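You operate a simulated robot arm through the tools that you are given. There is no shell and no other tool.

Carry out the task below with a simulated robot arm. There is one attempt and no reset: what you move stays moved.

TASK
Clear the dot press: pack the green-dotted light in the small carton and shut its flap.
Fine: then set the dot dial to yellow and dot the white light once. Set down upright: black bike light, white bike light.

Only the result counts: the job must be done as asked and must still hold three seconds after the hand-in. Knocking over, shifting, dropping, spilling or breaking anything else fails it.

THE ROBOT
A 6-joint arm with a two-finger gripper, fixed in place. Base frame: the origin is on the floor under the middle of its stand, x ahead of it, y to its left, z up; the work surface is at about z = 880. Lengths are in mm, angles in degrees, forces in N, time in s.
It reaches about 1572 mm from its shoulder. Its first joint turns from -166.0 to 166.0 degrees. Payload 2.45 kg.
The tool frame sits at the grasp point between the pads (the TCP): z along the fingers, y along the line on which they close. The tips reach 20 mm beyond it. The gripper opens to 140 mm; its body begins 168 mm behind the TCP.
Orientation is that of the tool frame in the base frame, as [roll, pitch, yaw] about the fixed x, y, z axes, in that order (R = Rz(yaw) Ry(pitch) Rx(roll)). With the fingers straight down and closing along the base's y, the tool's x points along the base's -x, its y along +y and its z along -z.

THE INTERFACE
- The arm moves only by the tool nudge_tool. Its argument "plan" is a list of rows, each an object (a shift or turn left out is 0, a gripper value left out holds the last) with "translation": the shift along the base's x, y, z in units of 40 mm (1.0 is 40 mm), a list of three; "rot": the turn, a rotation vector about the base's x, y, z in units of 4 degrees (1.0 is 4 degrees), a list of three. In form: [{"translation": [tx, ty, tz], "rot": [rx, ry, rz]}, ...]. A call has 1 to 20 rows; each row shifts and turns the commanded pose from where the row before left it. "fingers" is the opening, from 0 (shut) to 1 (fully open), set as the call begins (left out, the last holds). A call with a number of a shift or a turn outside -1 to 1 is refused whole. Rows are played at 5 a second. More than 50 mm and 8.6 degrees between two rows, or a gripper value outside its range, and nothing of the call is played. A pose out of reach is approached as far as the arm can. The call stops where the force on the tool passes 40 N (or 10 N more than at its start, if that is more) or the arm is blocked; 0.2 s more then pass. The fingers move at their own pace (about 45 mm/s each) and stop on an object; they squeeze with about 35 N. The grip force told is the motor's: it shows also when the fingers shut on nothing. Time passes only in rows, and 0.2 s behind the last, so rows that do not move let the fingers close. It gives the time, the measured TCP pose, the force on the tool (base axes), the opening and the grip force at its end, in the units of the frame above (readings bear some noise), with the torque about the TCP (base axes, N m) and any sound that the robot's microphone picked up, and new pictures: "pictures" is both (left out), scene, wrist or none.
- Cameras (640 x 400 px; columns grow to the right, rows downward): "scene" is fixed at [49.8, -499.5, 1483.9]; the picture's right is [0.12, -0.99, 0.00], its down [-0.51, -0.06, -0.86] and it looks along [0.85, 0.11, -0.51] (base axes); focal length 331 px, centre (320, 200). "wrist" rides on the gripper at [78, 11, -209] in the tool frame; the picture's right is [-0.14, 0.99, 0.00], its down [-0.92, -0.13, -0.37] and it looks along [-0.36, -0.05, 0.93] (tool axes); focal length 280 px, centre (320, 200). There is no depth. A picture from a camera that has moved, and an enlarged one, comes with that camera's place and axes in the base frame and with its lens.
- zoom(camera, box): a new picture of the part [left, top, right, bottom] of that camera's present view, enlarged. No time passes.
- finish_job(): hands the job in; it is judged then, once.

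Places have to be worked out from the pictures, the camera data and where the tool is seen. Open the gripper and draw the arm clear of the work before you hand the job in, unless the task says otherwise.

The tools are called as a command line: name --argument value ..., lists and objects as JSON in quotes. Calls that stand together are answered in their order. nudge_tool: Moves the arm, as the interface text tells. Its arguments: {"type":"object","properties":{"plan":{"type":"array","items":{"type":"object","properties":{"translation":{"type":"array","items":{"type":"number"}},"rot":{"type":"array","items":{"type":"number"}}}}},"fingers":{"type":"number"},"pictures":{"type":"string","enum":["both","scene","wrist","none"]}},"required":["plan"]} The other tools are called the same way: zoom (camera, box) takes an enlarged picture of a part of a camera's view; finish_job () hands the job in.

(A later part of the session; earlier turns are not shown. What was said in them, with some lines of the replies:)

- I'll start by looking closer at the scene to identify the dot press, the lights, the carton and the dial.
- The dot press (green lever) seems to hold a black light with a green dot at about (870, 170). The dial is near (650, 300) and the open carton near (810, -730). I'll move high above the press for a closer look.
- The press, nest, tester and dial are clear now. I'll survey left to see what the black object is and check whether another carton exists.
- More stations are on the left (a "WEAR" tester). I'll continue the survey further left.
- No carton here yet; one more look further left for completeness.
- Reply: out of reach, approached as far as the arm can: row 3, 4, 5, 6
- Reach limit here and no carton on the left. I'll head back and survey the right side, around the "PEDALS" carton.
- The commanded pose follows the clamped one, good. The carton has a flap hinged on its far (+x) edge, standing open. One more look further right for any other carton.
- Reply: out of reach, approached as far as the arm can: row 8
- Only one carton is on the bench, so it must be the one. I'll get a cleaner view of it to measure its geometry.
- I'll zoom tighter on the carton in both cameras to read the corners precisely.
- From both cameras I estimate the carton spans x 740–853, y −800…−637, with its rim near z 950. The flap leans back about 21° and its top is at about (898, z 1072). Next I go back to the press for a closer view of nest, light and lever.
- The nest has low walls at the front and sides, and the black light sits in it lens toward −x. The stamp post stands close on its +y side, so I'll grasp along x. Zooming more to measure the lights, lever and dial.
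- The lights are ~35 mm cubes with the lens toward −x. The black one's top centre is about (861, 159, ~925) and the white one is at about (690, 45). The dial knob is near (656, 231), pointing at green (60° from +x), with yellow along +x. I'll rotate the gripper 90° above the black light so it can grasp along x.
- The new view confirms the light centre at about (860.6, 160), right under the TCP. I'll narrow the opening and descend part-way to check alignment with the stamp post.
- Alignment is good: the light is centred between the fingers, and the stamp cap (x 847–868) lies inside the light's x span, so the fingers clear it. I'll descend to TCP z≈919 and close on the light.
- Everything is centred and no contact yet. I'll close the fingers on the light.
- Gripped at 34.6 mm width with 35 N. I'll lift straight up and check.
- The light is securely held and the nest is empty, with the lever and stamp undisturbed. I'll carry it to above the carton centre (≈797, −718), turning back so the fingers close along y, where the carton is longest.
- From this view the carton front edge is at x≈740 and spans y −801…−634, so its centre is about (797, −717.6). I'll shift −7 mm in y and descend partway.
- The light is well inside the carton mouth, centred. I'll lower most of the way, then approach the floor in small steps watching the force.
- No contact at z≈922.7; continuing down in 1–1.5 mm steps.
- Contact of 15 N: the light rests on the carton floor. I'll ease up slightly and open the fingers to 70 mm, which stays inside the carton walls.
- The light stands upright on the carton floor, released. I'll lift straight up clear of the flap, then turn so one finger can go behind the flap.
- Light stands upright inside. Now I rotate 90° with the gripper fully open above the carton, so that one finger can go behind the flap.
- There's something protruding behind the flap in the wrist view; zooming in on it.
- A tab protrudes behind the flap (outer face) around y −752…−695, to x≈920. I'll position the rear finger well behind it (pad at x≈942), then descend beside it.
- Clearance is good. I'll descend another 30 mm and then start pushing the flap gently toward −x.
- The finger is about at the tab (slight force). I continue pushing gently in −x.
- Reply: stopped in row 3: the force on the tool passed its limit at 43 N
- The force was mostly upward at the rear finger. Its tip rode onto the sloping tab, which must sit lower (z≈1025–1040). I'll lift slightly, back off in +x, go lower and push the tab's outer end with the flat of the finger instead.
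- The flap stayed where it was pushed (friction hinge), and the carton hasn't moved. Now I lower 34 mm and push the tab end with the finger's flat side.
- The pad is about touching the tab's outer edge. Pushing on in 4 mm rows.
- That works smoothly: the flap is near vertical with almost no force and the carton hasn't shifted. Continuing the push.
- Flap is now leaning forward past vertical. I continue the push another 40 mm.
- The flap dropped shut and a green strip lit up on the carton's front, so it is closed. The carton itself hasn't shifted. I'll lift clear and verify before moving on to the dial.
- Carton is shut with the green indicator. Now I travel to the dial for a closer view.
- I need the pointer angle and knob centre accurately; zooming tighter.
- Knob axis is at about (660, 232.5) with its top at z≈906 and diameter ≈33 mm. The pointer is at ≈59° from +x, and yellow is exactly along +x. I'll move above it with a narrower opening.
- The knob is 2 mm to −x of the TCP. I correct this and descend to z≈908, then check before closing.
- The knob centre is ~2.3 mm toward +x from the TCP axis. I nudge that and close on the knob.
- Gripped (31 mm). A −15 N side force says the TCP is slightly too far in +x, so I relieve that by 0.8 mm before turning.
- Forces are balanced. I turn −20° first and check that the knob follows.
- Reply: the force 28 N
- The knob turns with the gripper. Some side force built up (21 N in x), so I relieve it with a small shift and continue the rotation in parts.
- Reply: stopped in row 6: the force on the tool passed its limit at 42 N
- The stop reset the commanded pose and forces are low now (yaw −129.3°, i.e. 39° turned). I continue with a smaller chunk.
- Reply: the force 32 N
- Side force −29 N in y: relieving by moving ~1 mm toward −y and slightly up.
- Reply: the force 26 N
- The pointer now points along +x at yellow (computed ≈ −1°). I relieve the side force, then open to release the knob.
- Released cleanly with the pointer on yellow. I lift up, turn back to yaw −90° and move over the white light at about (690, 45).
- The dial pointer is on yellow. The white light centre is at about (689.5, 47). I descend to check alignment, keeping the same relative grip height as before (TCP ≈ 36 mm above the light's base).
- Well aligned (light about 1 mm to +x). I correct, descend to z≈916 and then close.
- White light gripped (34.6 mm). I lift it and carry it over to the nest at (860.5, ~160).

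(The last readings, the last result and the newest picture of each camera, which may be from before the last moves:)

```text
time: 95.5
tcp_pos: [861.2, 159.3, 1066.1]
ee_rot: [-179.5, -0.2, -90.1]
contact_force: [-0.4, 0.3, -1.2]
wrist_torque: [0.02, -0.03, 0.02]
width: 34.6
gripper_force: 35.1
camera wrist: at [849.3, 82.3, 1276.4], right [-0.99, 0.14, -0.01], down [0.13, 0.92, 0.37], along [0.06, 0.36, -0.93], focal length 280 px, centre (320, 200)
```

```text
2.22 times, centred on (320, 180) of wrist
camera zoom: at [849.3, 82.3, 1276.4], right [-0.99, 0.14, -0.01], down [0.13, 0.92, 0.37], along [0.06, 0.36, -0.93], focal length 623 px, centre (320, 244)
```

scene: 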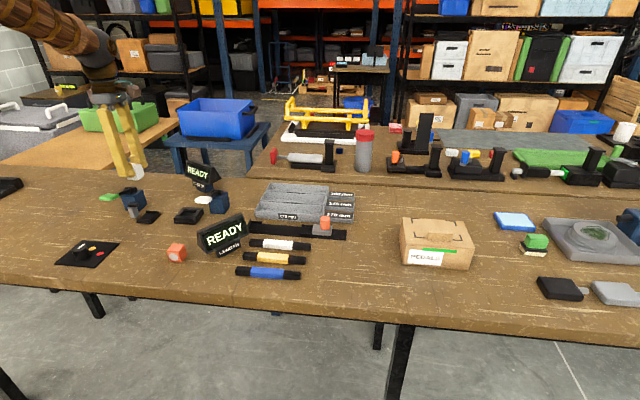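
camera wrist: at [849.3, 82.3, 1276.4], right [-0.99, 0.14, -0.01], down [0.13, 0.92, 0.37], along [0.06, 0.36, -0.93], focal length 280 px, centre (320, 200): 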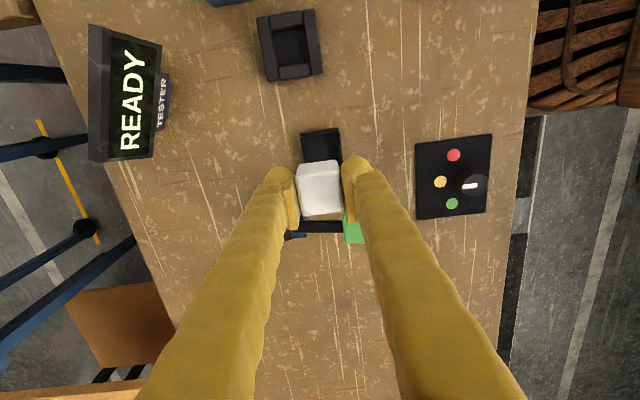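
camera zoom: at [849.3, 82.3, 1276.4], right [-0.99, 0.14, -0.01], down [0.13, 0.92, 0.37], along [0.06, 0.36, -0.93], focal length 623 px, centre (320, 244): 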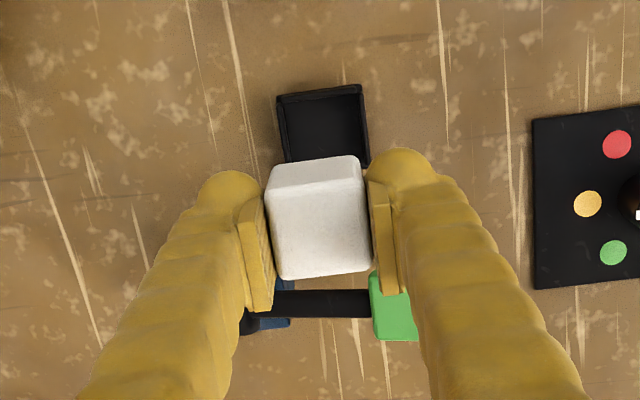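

From the tool-frame comparison with the black light, I want the white light's centre at ≈(860.4, 162). I shift +2 mm in y, −0.5 mm in x, and descend to just above the nest walls to check.

nudge_tool --plan '[{"translation": [-0.0125, 0.05, -0.5]}, {"translation": [0, 0, -0.8]}, {"translation": [0, 0, -0.8]}, {"translation": [0, 0, -0.6]}, {"translation": [0, 0, -0.3]}, {"translation": [0, 0, 0]}]' --pictures "both"

zoom --camera "wrist" --box '[220, 90, 420, 270]'

zoom --camera "scene" --box '[90, 160, 190, 240]'

```text
time: 96.9
tcp_pos: [860.2, 161.5, 946.0]
ee_rot: [-179.6, -0.2, -90.1]
contact_force: [0.3, 0.8, -0.9]
wrist_torque: [-0.04, 0.02, -0.01]
width: 34.4
gripper_force: 35.4
camera wrist: at [847.7, 84.3, 1155.6], right [-0.99, 0.14, -0.01], down [0.13, 0.92, 0.37], along [0.06, 0.36, -0.93], focal length 280 px, centre (320, 200)
```

scene: 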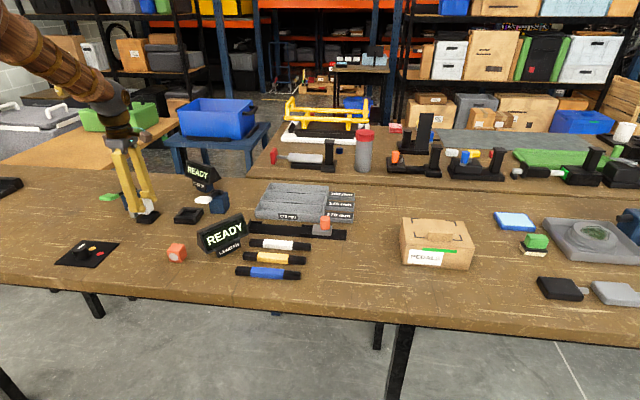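
wrist: 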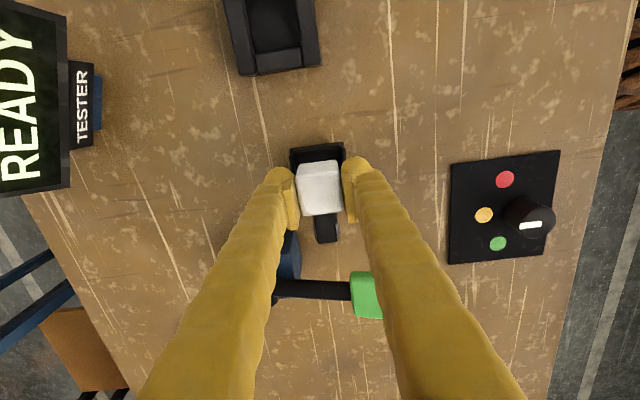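

```text
2.22 times, centred on (320, 180) of wrist
camera zoom: at [847.7, 84.3, 1155.6], right [-0.99, 0.14, -0.01], down [0.13, 0.92, 0.37], along [0.06, 0.36, -0.93], focal length 623 px, centre (320, 244)
```

zoom: 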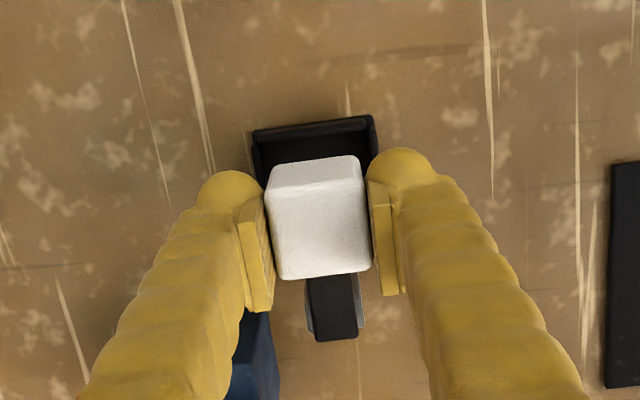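

```text
5.00 times, centred on (140, 200) of scene
camera zoom: at [49.8, -499.5, 1483.9], right [0.12, -0.99, 0.0], down [-0.51, -0.06, -0.86], along [0.85, 0.11, -0.51], focal length 1654 px, centre (1220, 200)
```

zoom: 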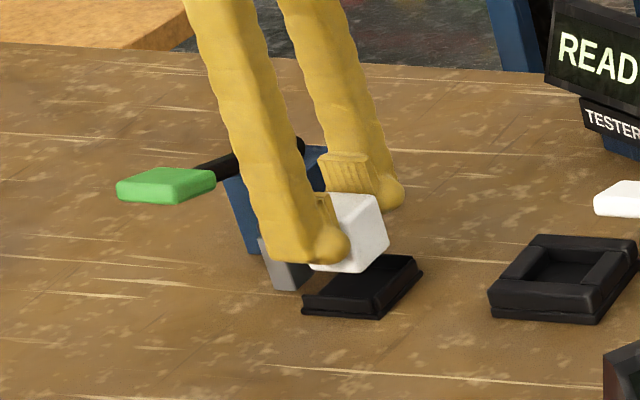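

Relative to the nest's edges, the white light is where the black one sat (within ~1 mm). I lower in small steps, watching for contact.

nudge_tool --plan '[{"translation": [0, 0, -0.2]}, {"translation": [0, 0, -0.15]}, {"translation": [0, 0, 0]}]' --pictures "none"

nudge_tool --plan '[{"translation": [0, 0, -0.05]}, {"translation": [0, 0, -0.05]}, {"translation": [0, 0, 0]}]' --pictures "none"

nudge_tool --plan '[{"translation": [0, 0, -0.05]}, {"translation": [0, 0, 0]}]' --pictures "both"

zoom --camera "scene" --box '[90, 160, 190, 240]'

```text
time: 97.7
tcp_pos: [858.4, 161.6, 932.3]
ee_rot: [-179.7, -0.2, -90.0]
contact_force: [-0.3, 0.3, -0.1]
wrist_torque: [0.0, -0.01, 0.0]
width: 34.6
gripper_force: 35.4
```

```text
time: 98.5
tcp_pos: [858.5, 162.6, 927.5]
ee_rot: [-179.5, -0.2, -90.0]
contact_force: [-0.8, 0.5, -0.2]
wrist_torque: [0.01, 0.02, 0.01]
width: 34.5
gripper_force: 34.4
```

```text
time: 99.1
tcp_pos: [858.8, 162.0, 925.9]
ee_rot: [-179.6, -0.2, -90.1]
contact_force: [0.0, 0.1, -0.6]
wrist_torque: [-0.03, -0.01, 0.0]
width: 34.9
gripper_force: 34.1
camera wrist: at [847.4, 84.2, 1135.7], right [-0.99, 0.14, -0.01], down [0.13, 0.92, 0.37], along [0.06, 0.36, -0.93], focal length 280 px, centre (320, 200)
```

scene: 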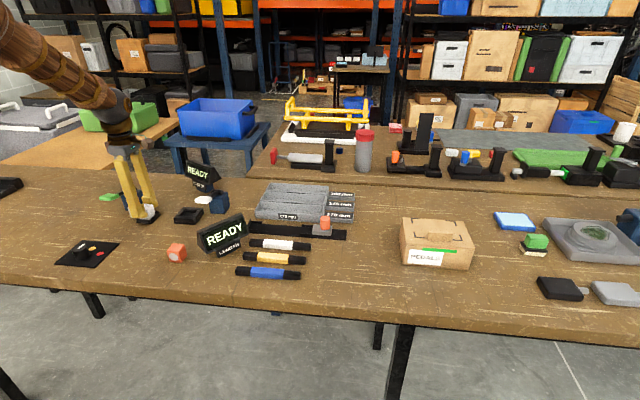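
wrist: 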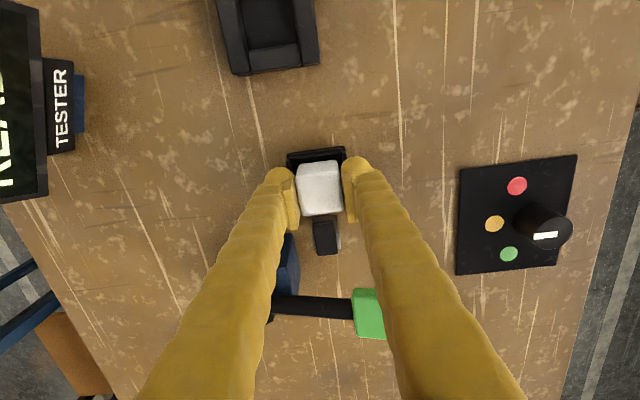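

```text
5.00 times, centred on (140, 200) of scene
camera zoom: at [49.8, -499.5, 1483.9], right [0.12, -0.99, 0.0], down [-0.51, -0.06, -0.86], along [0.85, 0.11, -0.51], focal length 1654 px, centre (1220, 200)
```

zoom: 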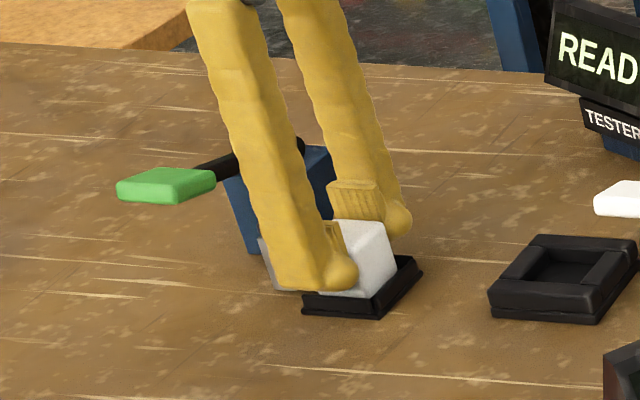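

No contact yet at z≈926; the light is entering the nest. Continuing with 1.2 mm steps.

nudge_tool --plan '[{"translation": [0, 0, -0.03]}, {"translation": [0, 0, -0.03]}, {"translation": [0, 0, 0]}]' --pictures "none"

nudge_tool --plan '[{"translation": [0, 0, -0.03]}, {"translation": [0, 0, 0]}]' --pictures "none"

nudge_tool --plan '[{"translation": [0, 0, -0.025]}, {"translation": [0, 0, 0]}]' --pictures "none"

```text
time: 99.9
tcp_pos: [859.0, 161.1, 923.9]
ee_rot: [-179.6, -0.2, -90.0]
contact_force: [0.2, -0.6, -0.6]
wrist_torque: [0.02, 0.01, 0.01]
width: 34.6
gripper_force: 34.9
```

```text
time: 100.5
tcp_pos: [859.3, 161.8, 923.1]
ee_rot: [-179.6, -0.1, -90.0]
contact_force: [-1.8, 0.5, 8.1]
wrist_torque: [-0.02, 0.15, -0.01]
width: 34.6
gripper_force: 35.2
```

```text
time: 101.1
tcp_pos: [859.9, 161.8, 923.4]
ee_rot: [-179.5, -0.2, -90.0]
contact_force: [-0.2, -1.7, 26.1]
wrist_torque: [-0.09, 0.06, -0.03]
width: 34.4
gripper_force: 35.0
```

Contact at z≈922.5 (light's base ≈ 885, i.e. the nest floor, well below the wall tops). I ease off and check the view before releasing.

nudge_tool --plan '[{"translation": [0, 0, 0.02]}, {"translation": [0, 0, 0]}]' --pictures "both"

zoom --camera "scene" --box '[90, 160, 190, 240]'

zoom --camera "wrist" --box '[220, 90, 420, 270]'

```text
time: 101.7
tcp_pos: [859.3, 160.9, 922.3]
ee_rot: [-179.6, -0.2, -90.1]
contact_force: [5.6, 5.0, 20.4]
wrist_torque: [0.13, -0.15, -0.01]
width: 34.7
gripper_force: 34.9
camera wrist: at [847.1, 83.6, 1132.4], right [-0.99, 0.14, -0.01], down [0.13, 0.92, 0.37], along [0.06, 0.36, -0.93], focal length 280 px, centre (320, 200)
```

scene: 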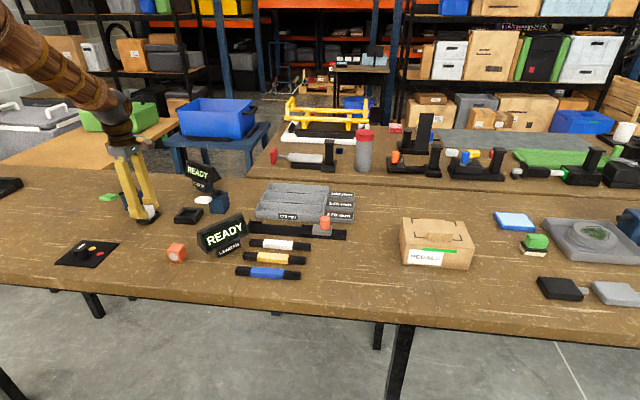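
wrist: 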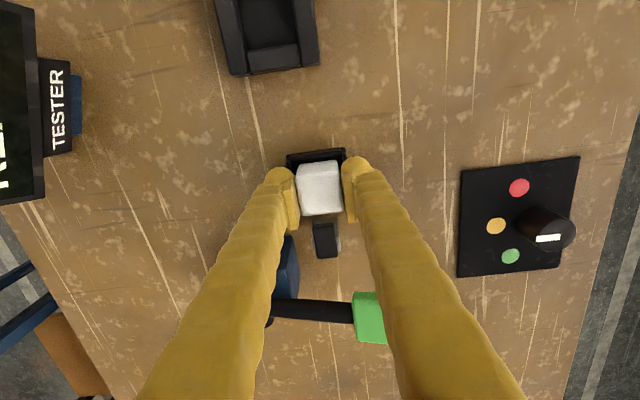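

```text
5.00 times, centred on (140, 200) of scene
camera zoom: at [49.8, -499.5, 1483.9], right [0.12, -0.99, 0.0], down [-0.51, -0.06, -0.86], along [0.85, 0.11, -0.51], focal length 1654 px, centre (1220, 200)
```

zoom: 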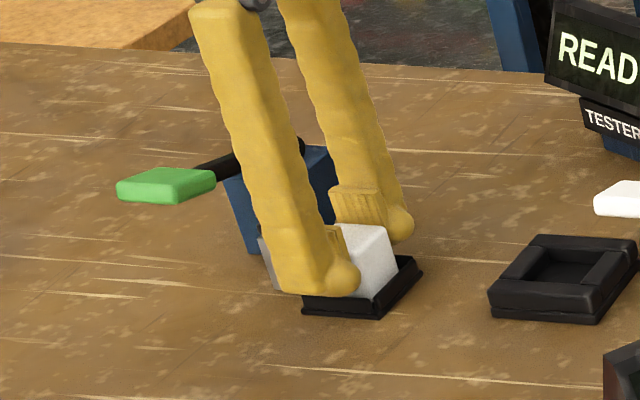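

```text
2.22 times, centred on (320, 180) of wrist
camera zoom: at [847.1, 83.6, 1132.4], right [-0.99, 0.14, -0.01], down [0.13, 0.92, 0.37], along [0.06, 0.36, -0.93], focal length 623 px, centre (320, 244)
```

zoom: 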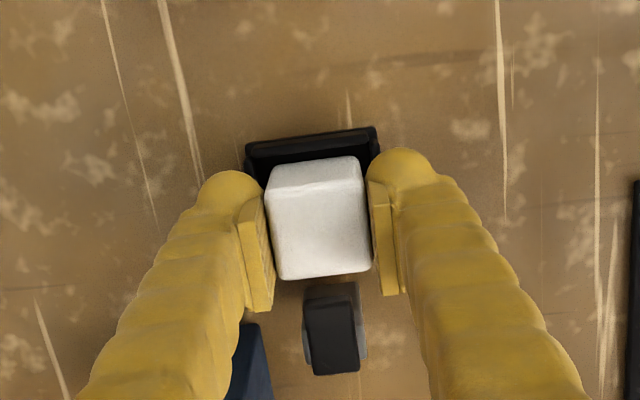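

The placement matches how the black light sat. I open the fingers to release.

nudge_tool --plan '[{"translation": [0, 0, 0.01]}, {"translation": [0, 0, 0]}, {"translation": [0, 0, 0]}]' --fingers 0.55 --pictures "none"

nudge_tool --plan '[{"translation": [0, 0, 0.3]}, {"translation": [0, 0, 0.6]}, {"translation": [0, 0, 1]}, {"translation": [0, 0, 1]}, {"translation": [0, 0, 1]}]' --pictures "both"

zoom --camera "scene" --box '[90, 180, 170, 235]'

zoom --camera "wrist" --box '[250, 90, 400, 260]'

```text
time: 102.5
tcp_pos: [859.5, 160.3, 921.2]
ee_rot: [-179.7, -0.2, -90.0]
contact_force: [-0.8, 0.3, 0.3]
wrist_torque: [0.01, 0.01, -0.01]
width: 76.8
gripper_force: 0.0
```

```text
time: 103.7
tcp_pos: [857.3, 162.1, 1078.0]
ee_rot: [-179.6, -0.2, -90.0]
contact_force: [0.7, 0.7, -0.2]
wrist_torque: [0.01, -0.01, -0.01]
width: 76.7
gripper_force: 0.0
camera wrist: at [845.6, 84.9, 1288.6], right [-0.99, 0.14, -0.01], down [0.13, 0.92, 0.37], along [0.06, 0.36, -0.93], focal length 280 px, centre (320, 200)
```

scene: 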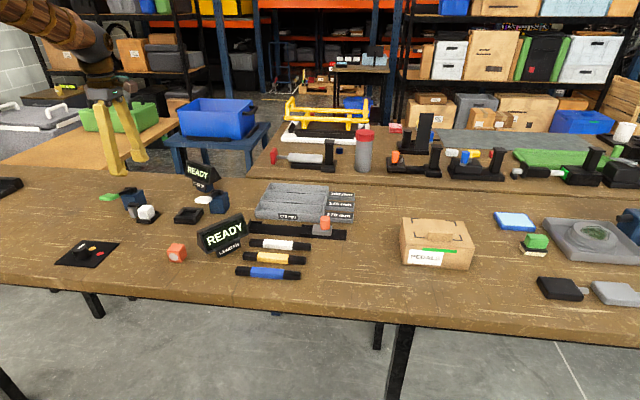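
wrist: 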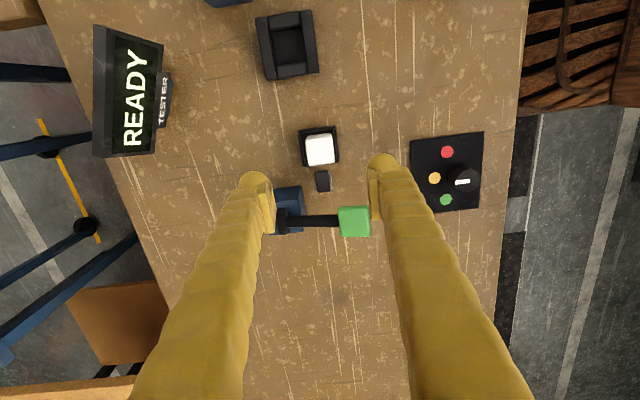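

```text
7.27 times, centred on (130, 208) of scene
camera zoom: at [49.8, -499.5, 1483.9], right [0.12, -0.99, 0.0], down [-0.51, -0.06, -0.86], along [0.85, 0.11, -0.51], focal length 2406 px, centre (1702, 146)
```

zoom: 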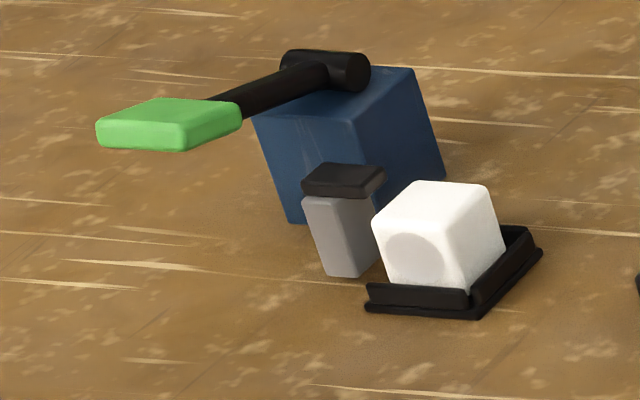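

```text
2.35 times, centred on (325, 175) of wrist
camera zoom: at [845.6, 84.9, 1288.6], right [-0.99, 0.14, -0.01], down [0.13, 0.92, 0.37], along [0.06, 0.36, -0.93], focal length 660 px, centre (308, 259)
```

zoom: 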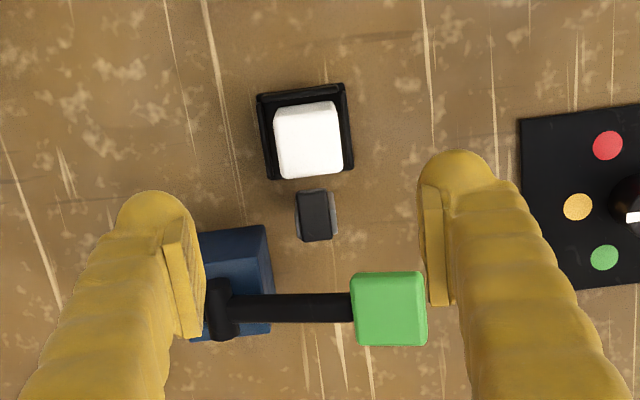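

The white light sits upright in the nest like the black one did. From two wrist views the lever paddle's top centre is at about (826, 240, 977). I close the gripper and move above the paddle.

nudge_tool --plan '[{"translation": [-0.3, 0.7, 0]}, {"translation": [-0.3, 0.7, 0]}, {"translation": [-0.25, 0.65, 0]}, {"translation": [0, 0, 0]}, {"translation": [0, 0, 0]}, {"translation": [0, 0, 0]}]' --fingers 0 --pictures "both"

zoom --camera "wrist" --box '[230, 90, 410, 260]'

zoom --camera "scene" --box '[70, 140, 190, 240]'

```text
time: 105.1
tcp_pos: [825.9, 243.1, 1078.8]
ee_rot: [-179.7, -0.2, -90.1]
contact_force: [1.0, -0.2, 0.2]
wrist_torque: [0.0, 0.0, 0.02]
width: 0.3
gripper_force: 28.7
camera wrist: at [813.0, 165.9, 1288.8], right [-0.99, 0.14, -0.01], down [0.13, 0.92, 0.37], along [0.06, 0.36, -0.93], focal length 280 px, centre (320, 200)
```

scene: 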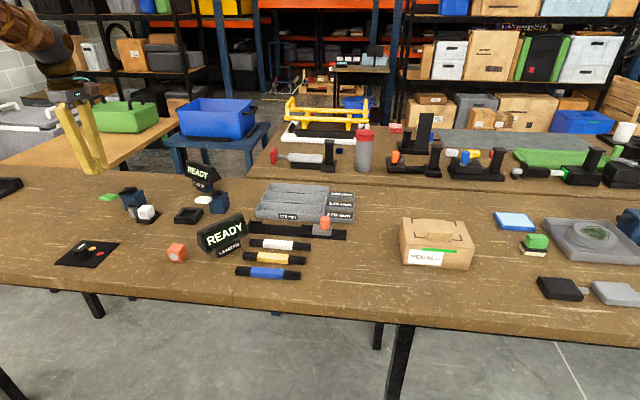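
wrist: 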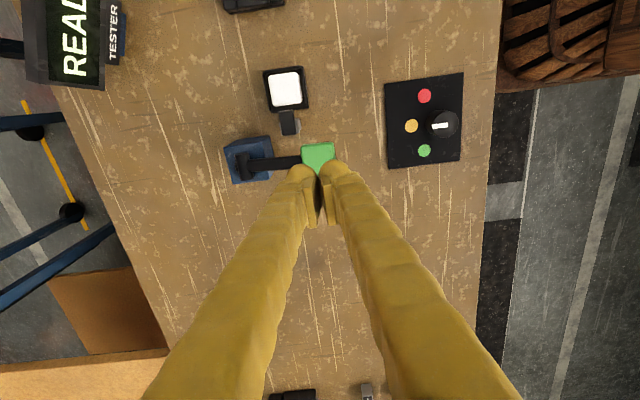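

```text
2.35 times, centred on (320, 175) of wrist
camera zoom: at [813.0, 165.9, 1288.8], right [-0.99, 0.14, -0.01], down [0.13, 0.92, 0.37], along [0.06, 0.36, -0.93], focal length 660 px, centre (320, 259)
```

zoom: 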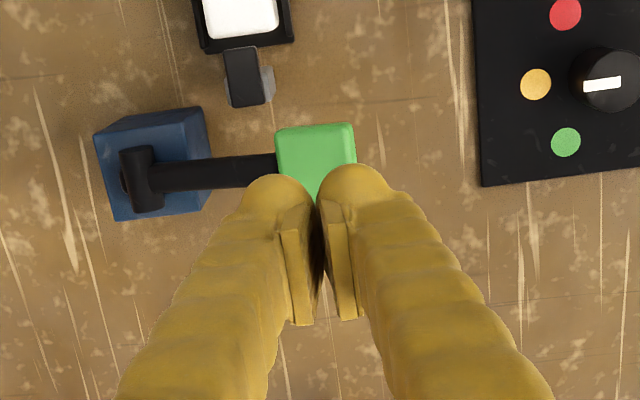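

```text
4.00 times, centred on (130, 190) of scene
camera zoom: at [49.8, -499.5, 1483.9], right [0.12, -0.99, 0.0], down [-0.51, -0.06, -0.86], along [0.85, 0.11, -0.51], focal length 1323 px, centre (1080, 240)
```

zoom: 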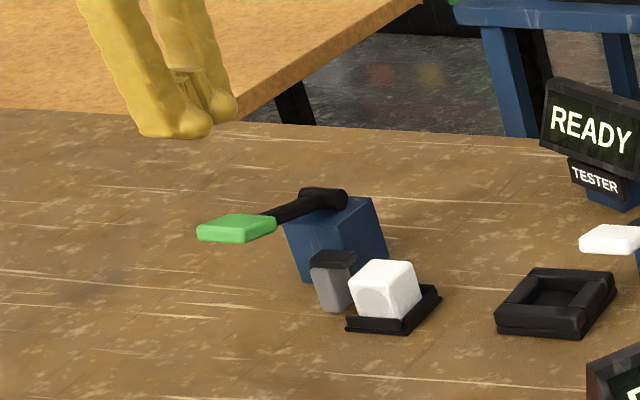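

The closed fingertips are over the paddle, slightly to +y, away from the stamp. I descend to about 10 mm above the paddle.

nudge_tool --plan '[{"translation": [-0.08, 0, -0.5]}, {"translation": [0, 0, -0.6]}, {"translation": [0, 0, -0.4]}, {"translation": [0, 0, -0.25]}, {"translation": [0, 0, 0]}]' --pictures "both"

zoom --camera "wrist" --box '[230, 90, 410, 260]'

zoom --camera "scene" --box '[70, 140, 190, 240]'

```text
time: 106.3
tcp_pos: [822.3, 244.2, 1007.4]
ee_rot: [-179.7, -0.2, -90.0]
contact_force: [-0.6, -0.6, 0.7]
wrist_torque: [-0.01, 0.03, -0.04]
width: 0.0
gripper_force: 28.9
camera wrist: at [810.2, 166.0, 1218.3], right [-0.99, 0.14, -0.01], down [0.13, 0.92, 0.37], along [0.06, 0.36, -0.93], focal length 280 px, centre (320, 200)
```

scene: 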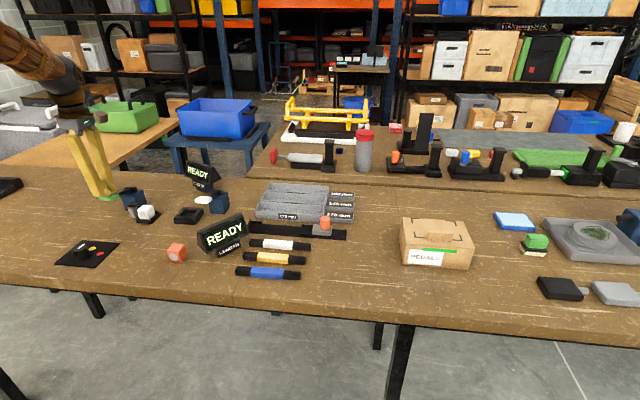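
wrist: 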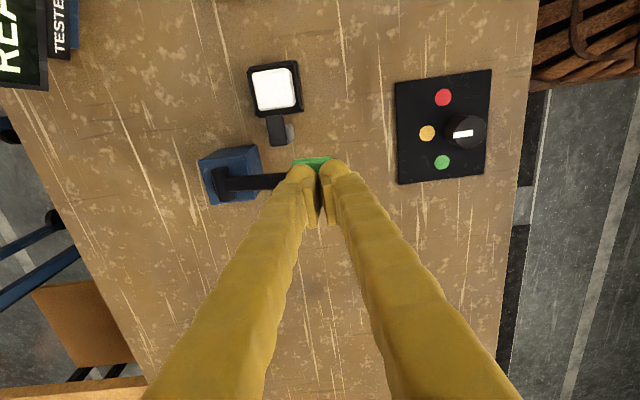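

```text
2.35 times, centred on (320, 175) of wrist
camera zoom: at [810.2, 166.0, 1218.3], right [-0.99, 0.14, -0.01], down [0.13, 0.92, 0.37], along [0.06, 0.36, -0.93], focal length 660 px, centre (320, 259)
```

zoom: 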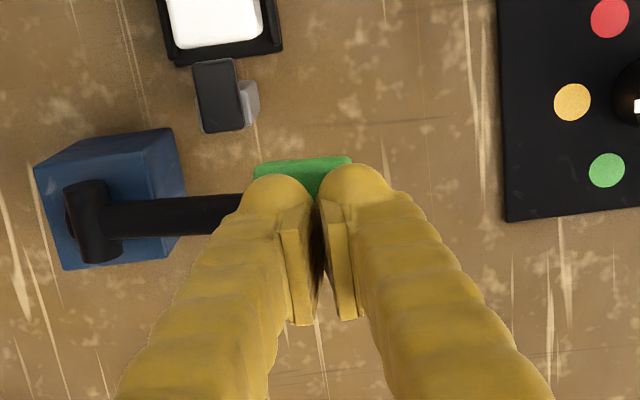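

```text
4.00 times, centred on (130, 190) of scene
camera zoom: at [49.8, -499.5, 1483.9], right [0.12, -0.99, 0.0], down [-0.51, -0.06, -0.86], along [0.85, 0.11, -0.51], focal length 1323 px, centre (1080, 240)
```

zoom: 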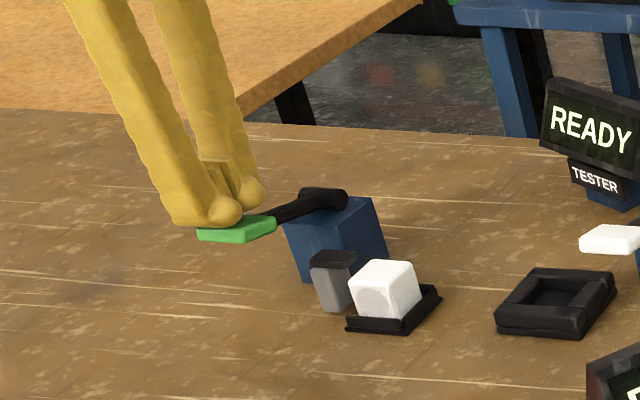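

Fingertips are just above the paddle. I press down in small rows, watching the force and sounds.

nudge_tool --plan '[{"translation": [0, 0, -0.1]}, {"translation": [0, 0, -0.1]}, {"translation": [0, 0, -0.1]}, {"translation": [0, 0, -0.1]}]' --pictures "none"

nudge_tool --plan '[{"translation": [0, 0, -0.1]}, {"translation": [0, 0, -0.1]}]' --pictures "scene"

zoom --camera "scene" --box '[70, 140, 190, 240]'

```text
time: 107.3
tcp_pos: [822.7, 243.7, 994.0]
ee_rot: [-179.6, -0.2, -90.0]
contact_force: [0.1, -0.4, 0.5]
wrist_torque: [0.0, -0.03, 0.0]
width: 0.0
gripper_force: 29.5
```

```text
time: 107.9
tcp_pos: [822.1, 243.6, 984.7]
ee_rot: [-179.7, -0.1, -90.0]
contact_force: [0.6, -0.2, 0.9]
wrist_torque: [0.0, -0.03, -0.02]
width: 0.0
gripper_force: 29.5
```

scene: 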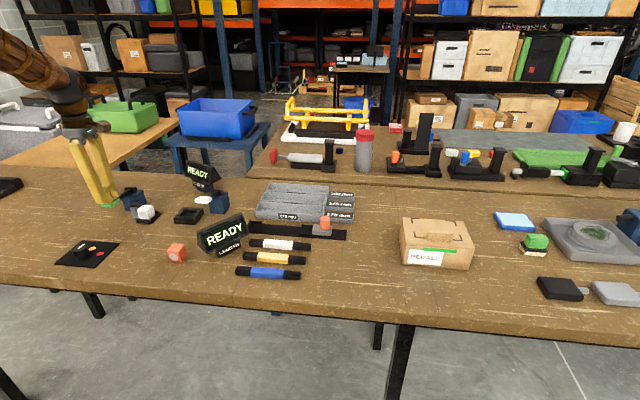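

```text
4.00 times, centred on (130, 190) of scene
camera zoom: at [49.8, -499.5, 1483.9], right [0.12, -0.99, 0.0], down [-0.51, -0.06, -0.86], along [0.85, 0.11, -0.51], focal length 1323 px, centre (1080, 240)
```

zoom: 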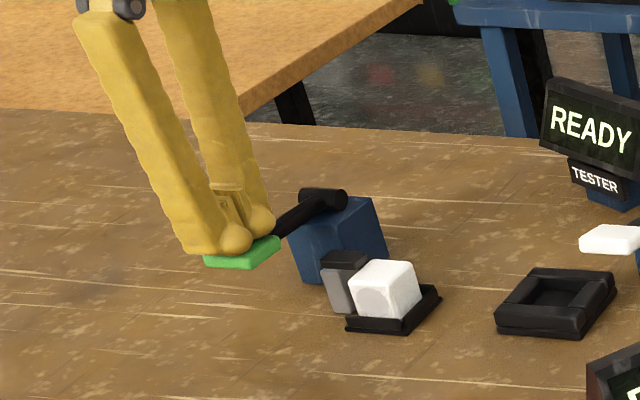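

The lever moves freely and the stamp slides toward the light. I continue pressing.

nudge_tool --plan '[{"translation": [0, 0, -0.1]}, {"translation": [0, 0, -0.1]}]' --pictures "both"

zoom --camera "scene" --box '[70, 140, 190, 240]'

zoom --camera "wrist" --box '[220, 50, 400, 250]'

```text
time: 108.5
tcp_pos: [822.2, 242.5, 976.3]
ee_rot: [-179.6, -0.2, -89.9]
contact_force: [-0.4, 0.2, 0.1]
wrist_torque: [0.04, 0.02, 0.01]
width: 0.0
gripper_force: 29.5
camera wrist: at [809.7, 165.6, 1186.7], right [-0.99, 0.14, -0.01], down [0.13, 0.92, 0.37], along [0.06, 0.36, -0.93], focal length 280 px, centre (320, 200)
```

scene: 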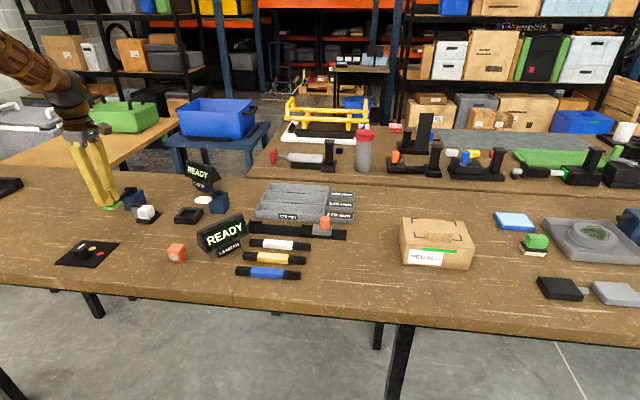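
wrist: 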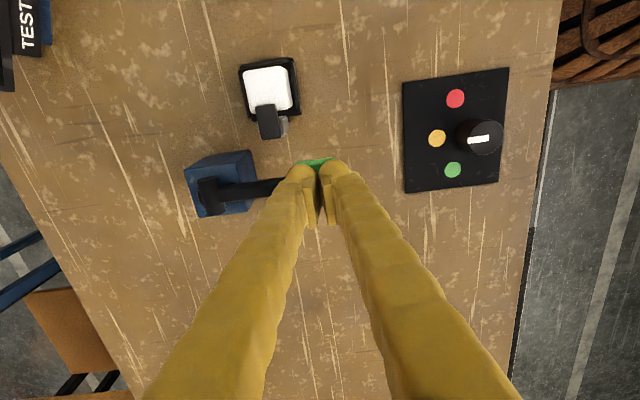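

```text
4.00 times, centred on (130, 190) of scene
camera zoom: at [49.8, -499.5, 1483.9], right [0.12, -0.99, 0.0], down [-0.51, -0.06, -0.86], along [0.85, 0.11, -0.51], focal length 1323 px, centre (1080, 240)
```

zoom: 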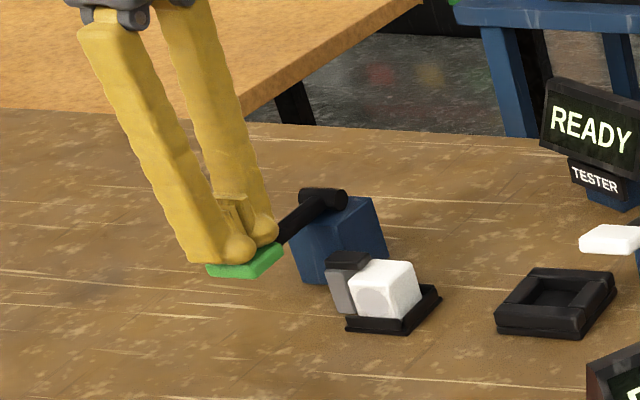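

```text
2.00 times, centred on (310, 150) of wrist
camera zoom: at [809.7, 165.6, 1186.7], right [-0.99, 0.14, -0.01], down [0.13, 0.92, 0.37], along [0.06, 0.36, -0.93], focal length 561 px, centre (340, 300)
```

zoom: 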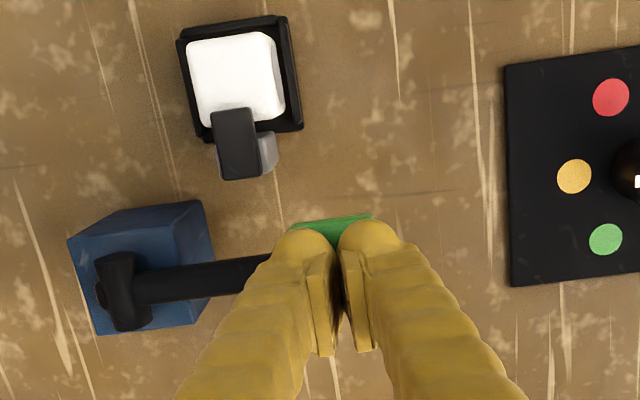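

The stamp's black head is sliding over the light's top. Pressing further.

nudge_tool --plan '[{"translation": [0, 0, -0.1]}, {"translation": [0, 0, -0.1]}]' --pictures "wrist"

zoom --camera "wrist" --box '[200, 50, 380, 250]'

```text
time: 109.1
tcp_pos: [821.9, 244.0, 969.1]
ee_rot: [-179.5, -0.1, -90.1]
contact_force: [0.2, 0.3, 1.1]
wrist_torque: [0.0, -0.03, 0.02]
width: 0.0
gripper_force: 29.7
camera wrist: at [809.4, 166.3, 1178.7], right [-0.99, 0.14, -0.01], down [0.13, 0.92, 0.37], along [0.06, 0.36, -0.93], focal length 280 px, centre (320, 200)
```

wrist: 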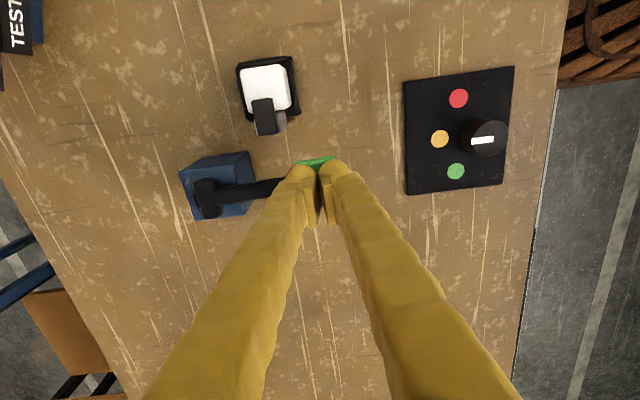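

```text
2.00 times, centred on (290, 150) of wrist
camera zoom: at [809.4, 166.3, 1178.7], right [-0.99, 0.14, -0.01], down [0.13, 0.92, 0.37], along [0.06, 0.36, -0.93], focal length 561 px, centre (380, 300)
```

zoom: 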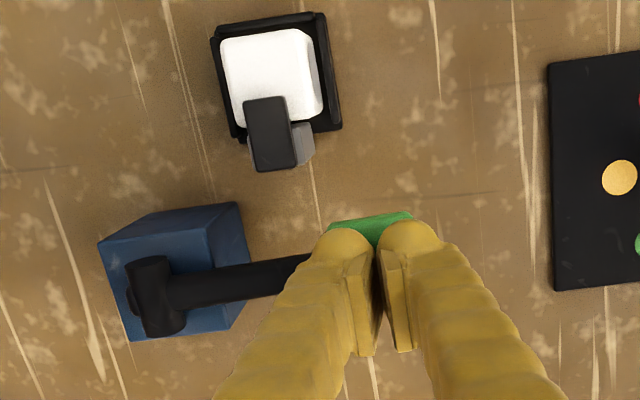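

Still free travel with no click yet. Continuing two more rows at a time.

nudge_tool --plan '[{"translation": [0, 0, -0.1]}, {"translation": [0, 0, -0.1]}]' --pictures "both"

zoom --camera "wrist" --box '[200, 50, 380, 250]'

zoom --camera "scene" --box '[70, 140, 190, 240]'

```text
time: 109.7
tcp_pos: [820.1, 243.7, 961.0]
ee_rot: [-179.6, -0.2, -89.9]
contact_force: [-0.8, -0.1, 1.8]
wrist_torque: [0.03, -0.02, -0.03]
width: 0.2
gripper_force: 29.6
camera wrist: at [809.2, 166.0, 1170.9], right [-0.99, 0.14, -0.01], down [0.13, 0.92, 0.37], along [0.06, 0.36, -0.93], focal length 280 px, centre (320, 200)
```

scene: 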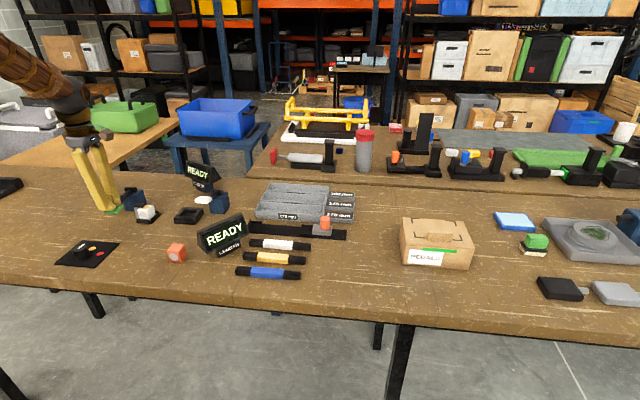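
wrist: 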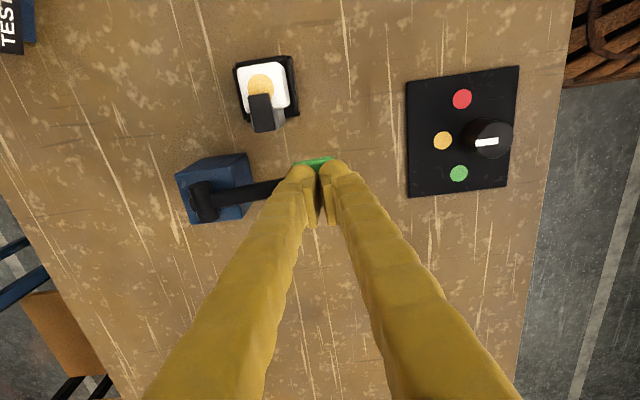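

```text
2.00 times, centred on (290, 150) of wrist
camera zoom: at [809.2, 166.0, 1170.9], right [-0.99, 0.14, -0.01], down [0.13, 0.92, 0.37], along [0.06, 0.36, -0.93], focal length 561 px, centre (380, 300)
```

zoom: 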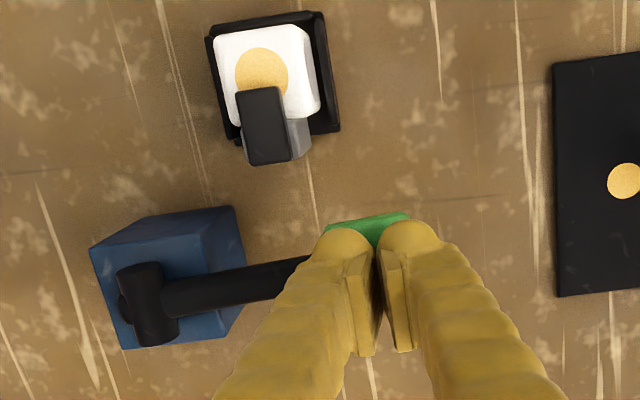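

```text
4.00 times, centred on (130, 190) of scene
camera zoom: at [49.8, -499.5, 1483.9], right [0.12, -0.99, 0.0], down [-0.51, -0.06, -0.86], along [0.85, 0.11, -0.51], focal length 1323 px, centre (1080, 240)
```

zoom: 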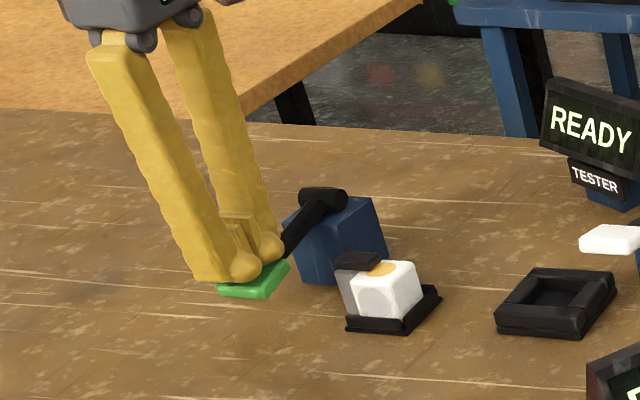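

A yellow dot has appeared on the white light. I raise the arm in one smooth stroke so the lever returns without being pressed again.

nudge_tool --plan '[{"translation": [0, 0, 0.2]}, {"translation": [0, 0, 0.4]}, {"translation": [0, 0, 0.6]}, {"translation": [0, 0, 0.8]}, {"translation": [0, 0, 1]}, {"translation": [0, 0, 1]}]' --pictures "both"

zoom --camera "wrist" --box '[220, 50, 400, 250]'

zoom --camera "scene" --box '[70, 140, 190, 240]'

```text
time: 111.1
tcp_pos: [824.2, 244.3, 1122.4]
ee_rot: [-179.7, -0.1, -90.0]
contact_force: [-0.2, -0.1, -0.6]
wrist_torque: [-0.02, -0.02, -0.02]
width: 0.0
gripper_force: 29.5
camera wrist: at [811.0, 166.6, 1332.4], right [-0.99, 0.14, -0.01], down [0.13, 0.92, 0.37], along [0.06, 0.36, -0.93], focal length 280 px, centre (320, 200)
```

scene: 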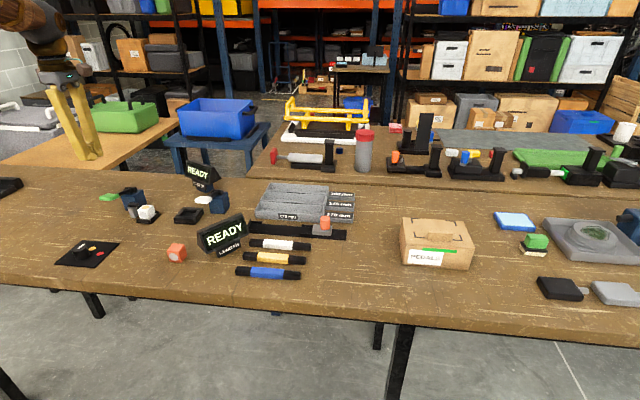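
wrist: 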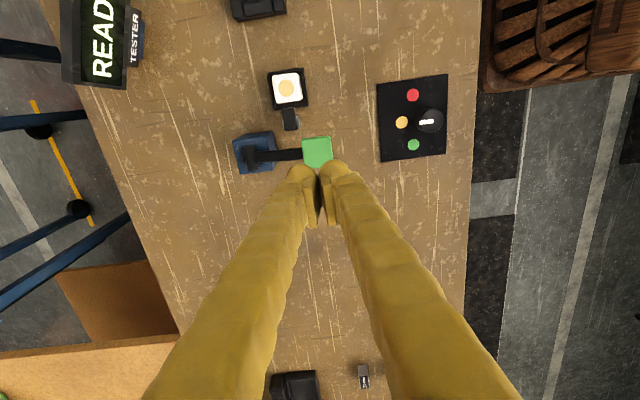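

```text
2.00 times, centred on (310, 150) of wrist
camera zoom: at [811.0, 166.6, 1332.4], right [-0.99, 0.14, -0.01], down [0.13, 0.92, 0.37], along [0.06, 0.36, -0.93], focal length 561 px, centre (340, 300)
```

zoom: 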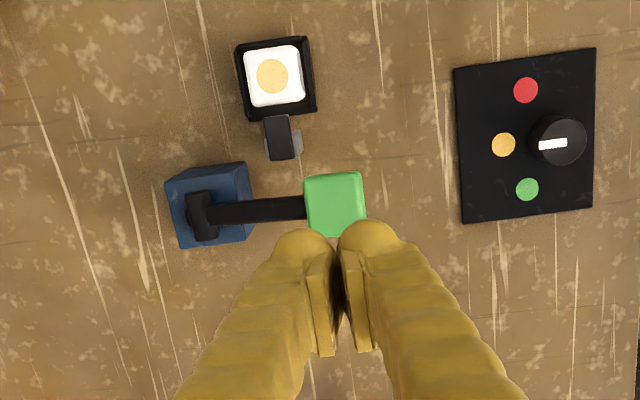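

```text
4.00 times, centred on (130, 190) of scene
camera zoom: at [49.8, -499.5, 1483.9], right [0.12, -0.99, 0.0], down [-0.51, -0.06, -0.86], along [0.85, 0.11, -0.51], focal length 1323 px, centre (1080, 240)
```

zoom: 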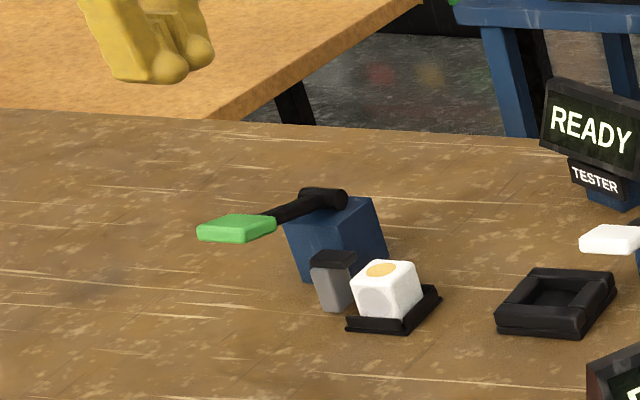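

The lever and stamp returned, with a single yellow dot on the upright white light. I open the gripper and withdraw to near the start pose, then do a last check of everything.

nudge_tool --plan '[{"translation": [0, 0, 0.8]}, {"translation": [-0.37, -0.95, 0.2]}, {"translation": [-0.37, -0.95, 0.2]}, {"translation": [-0.37, -0.95, 0.2]}, {"translation": [-0.37, -0.95, 0]}, {"translation": [-0.37, -0.95, 0]}, {"translation": [-0.37, -0.95, 0]}, {"translation": [-0.37, -0.95, 0]}, {"translation": [-0.37, -0.95, 0]}, {"translation": [-0.37, -0.95, 0]}, {"translation": [-0.37, -0.95, 0]}, {"translation": [-0.37, -0.95, 0]}, {"translation": [-0.37, -0.95, 0]}, {"translation": [0, 0, 0]}, {"translation": [0, 0, 0]}]' --fingers 1 --pictures "both"

zoom --camera "scene" --box '[40, 170, 220, 280]'

zoom --camera "scene" --box '[220, 170, 500, 300]'

```text
time: 114.3
tcp_pos: [644.0, -213.5, 1175.0]
ee_rot: [-179.6, -0.2, -90.0]
contact_force: [-0.3, 0.7, -1.1]
wrist_torque: [0.01, 0.0, -0.02]
width: 140.0
gripper_force: 0.1
camera wrist: at [631.8, -289.9, 1385.2], right [-0.99, 0.14, -0.01], down [0.13, 0.92, 0.37], along [0.06, 0.36, -0.93], focal length 280 px, centre (320, 200)
```

scene: 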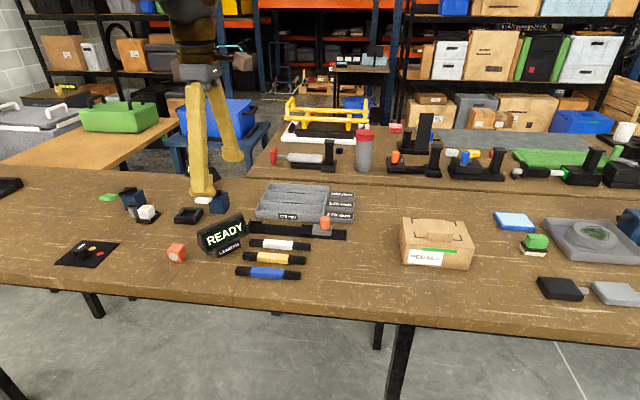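
wrist: 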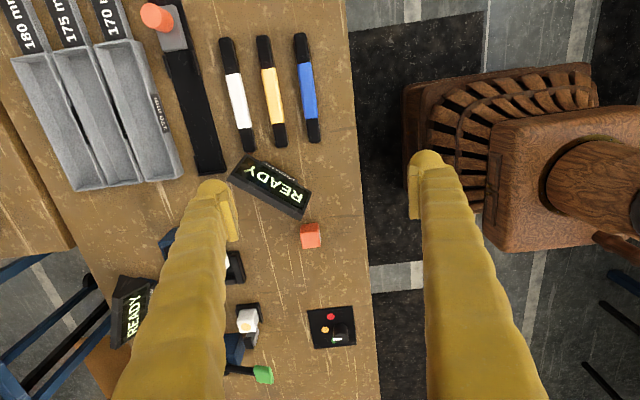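

```text
3.56 times, centred on (130, 225) of scene
camera zoom: at [49.8, -499.5, 1483.9], right [0.12, -0.99, 0.0], down [-0.51, -0.06, -0.86], along [0.85, 0.11, -0.51], focal length 1176 px, centre (996, 111)
```

zoom: 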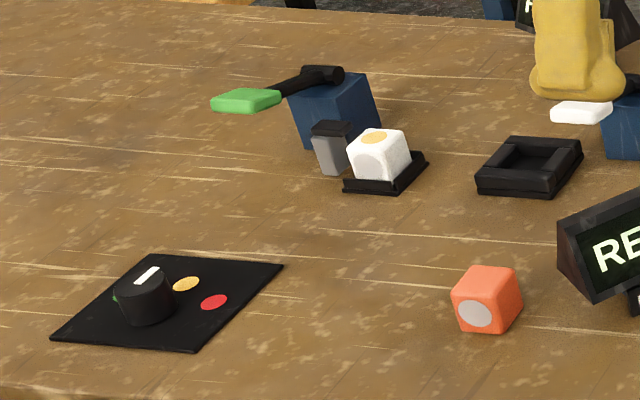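

```text
2.29 times, centred on (360, 235) of scene
camera zoom: at [49.8, -499.5, 1483.9], right [0.12, -0.99, 0.0], down [-0.51, -0.06, -0.86], along [0.85, 0.11, -0.51], focal length 756 px, centre (229, 120)
```

zoom: 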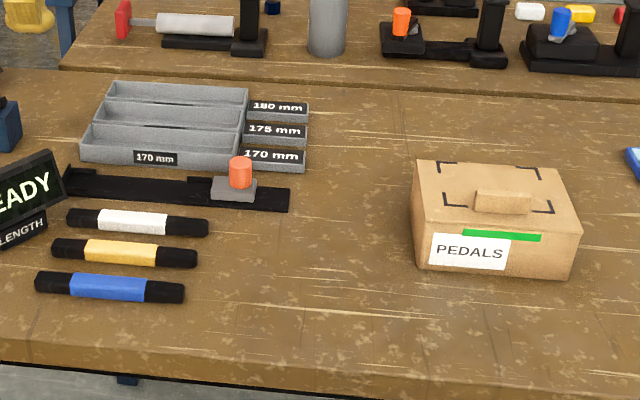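

All steps check out:
- **Black light:** it stood upright in the carton before the flap closed, and the green strip shows the flap is shut.
- **Dial:** it points to yellow.
- **White light:** it is upright in the nest with one yellow dot.
- **Everything else:** nothing else looks disturbed, and the arm is clear with the gripper open.

I'm handing the job in.

finish_job

```text
The job is handed in.
```

The job is done and handed in:

- **Black light:** the green-dotted light stands upright in the small carton labelled "PEDALS", the only carton on the bench. Its flap is shut, and a green strip lit up on the front when it closed.
- **Dial:** I turned it from green to yellow.
- **White light:** it sits upright in the dot press nest. One lever stroke put a single yellow dot on top, and the lever and stamp have sprung back.

My first push on the carton flap stopped at the 40 N force limit because the finger caught on the flap's tab. I backed off and closed it from lower down; the carton did not move. In the last pictures nothing else looked disturbed. The arm is clear of the work with the gripper open.
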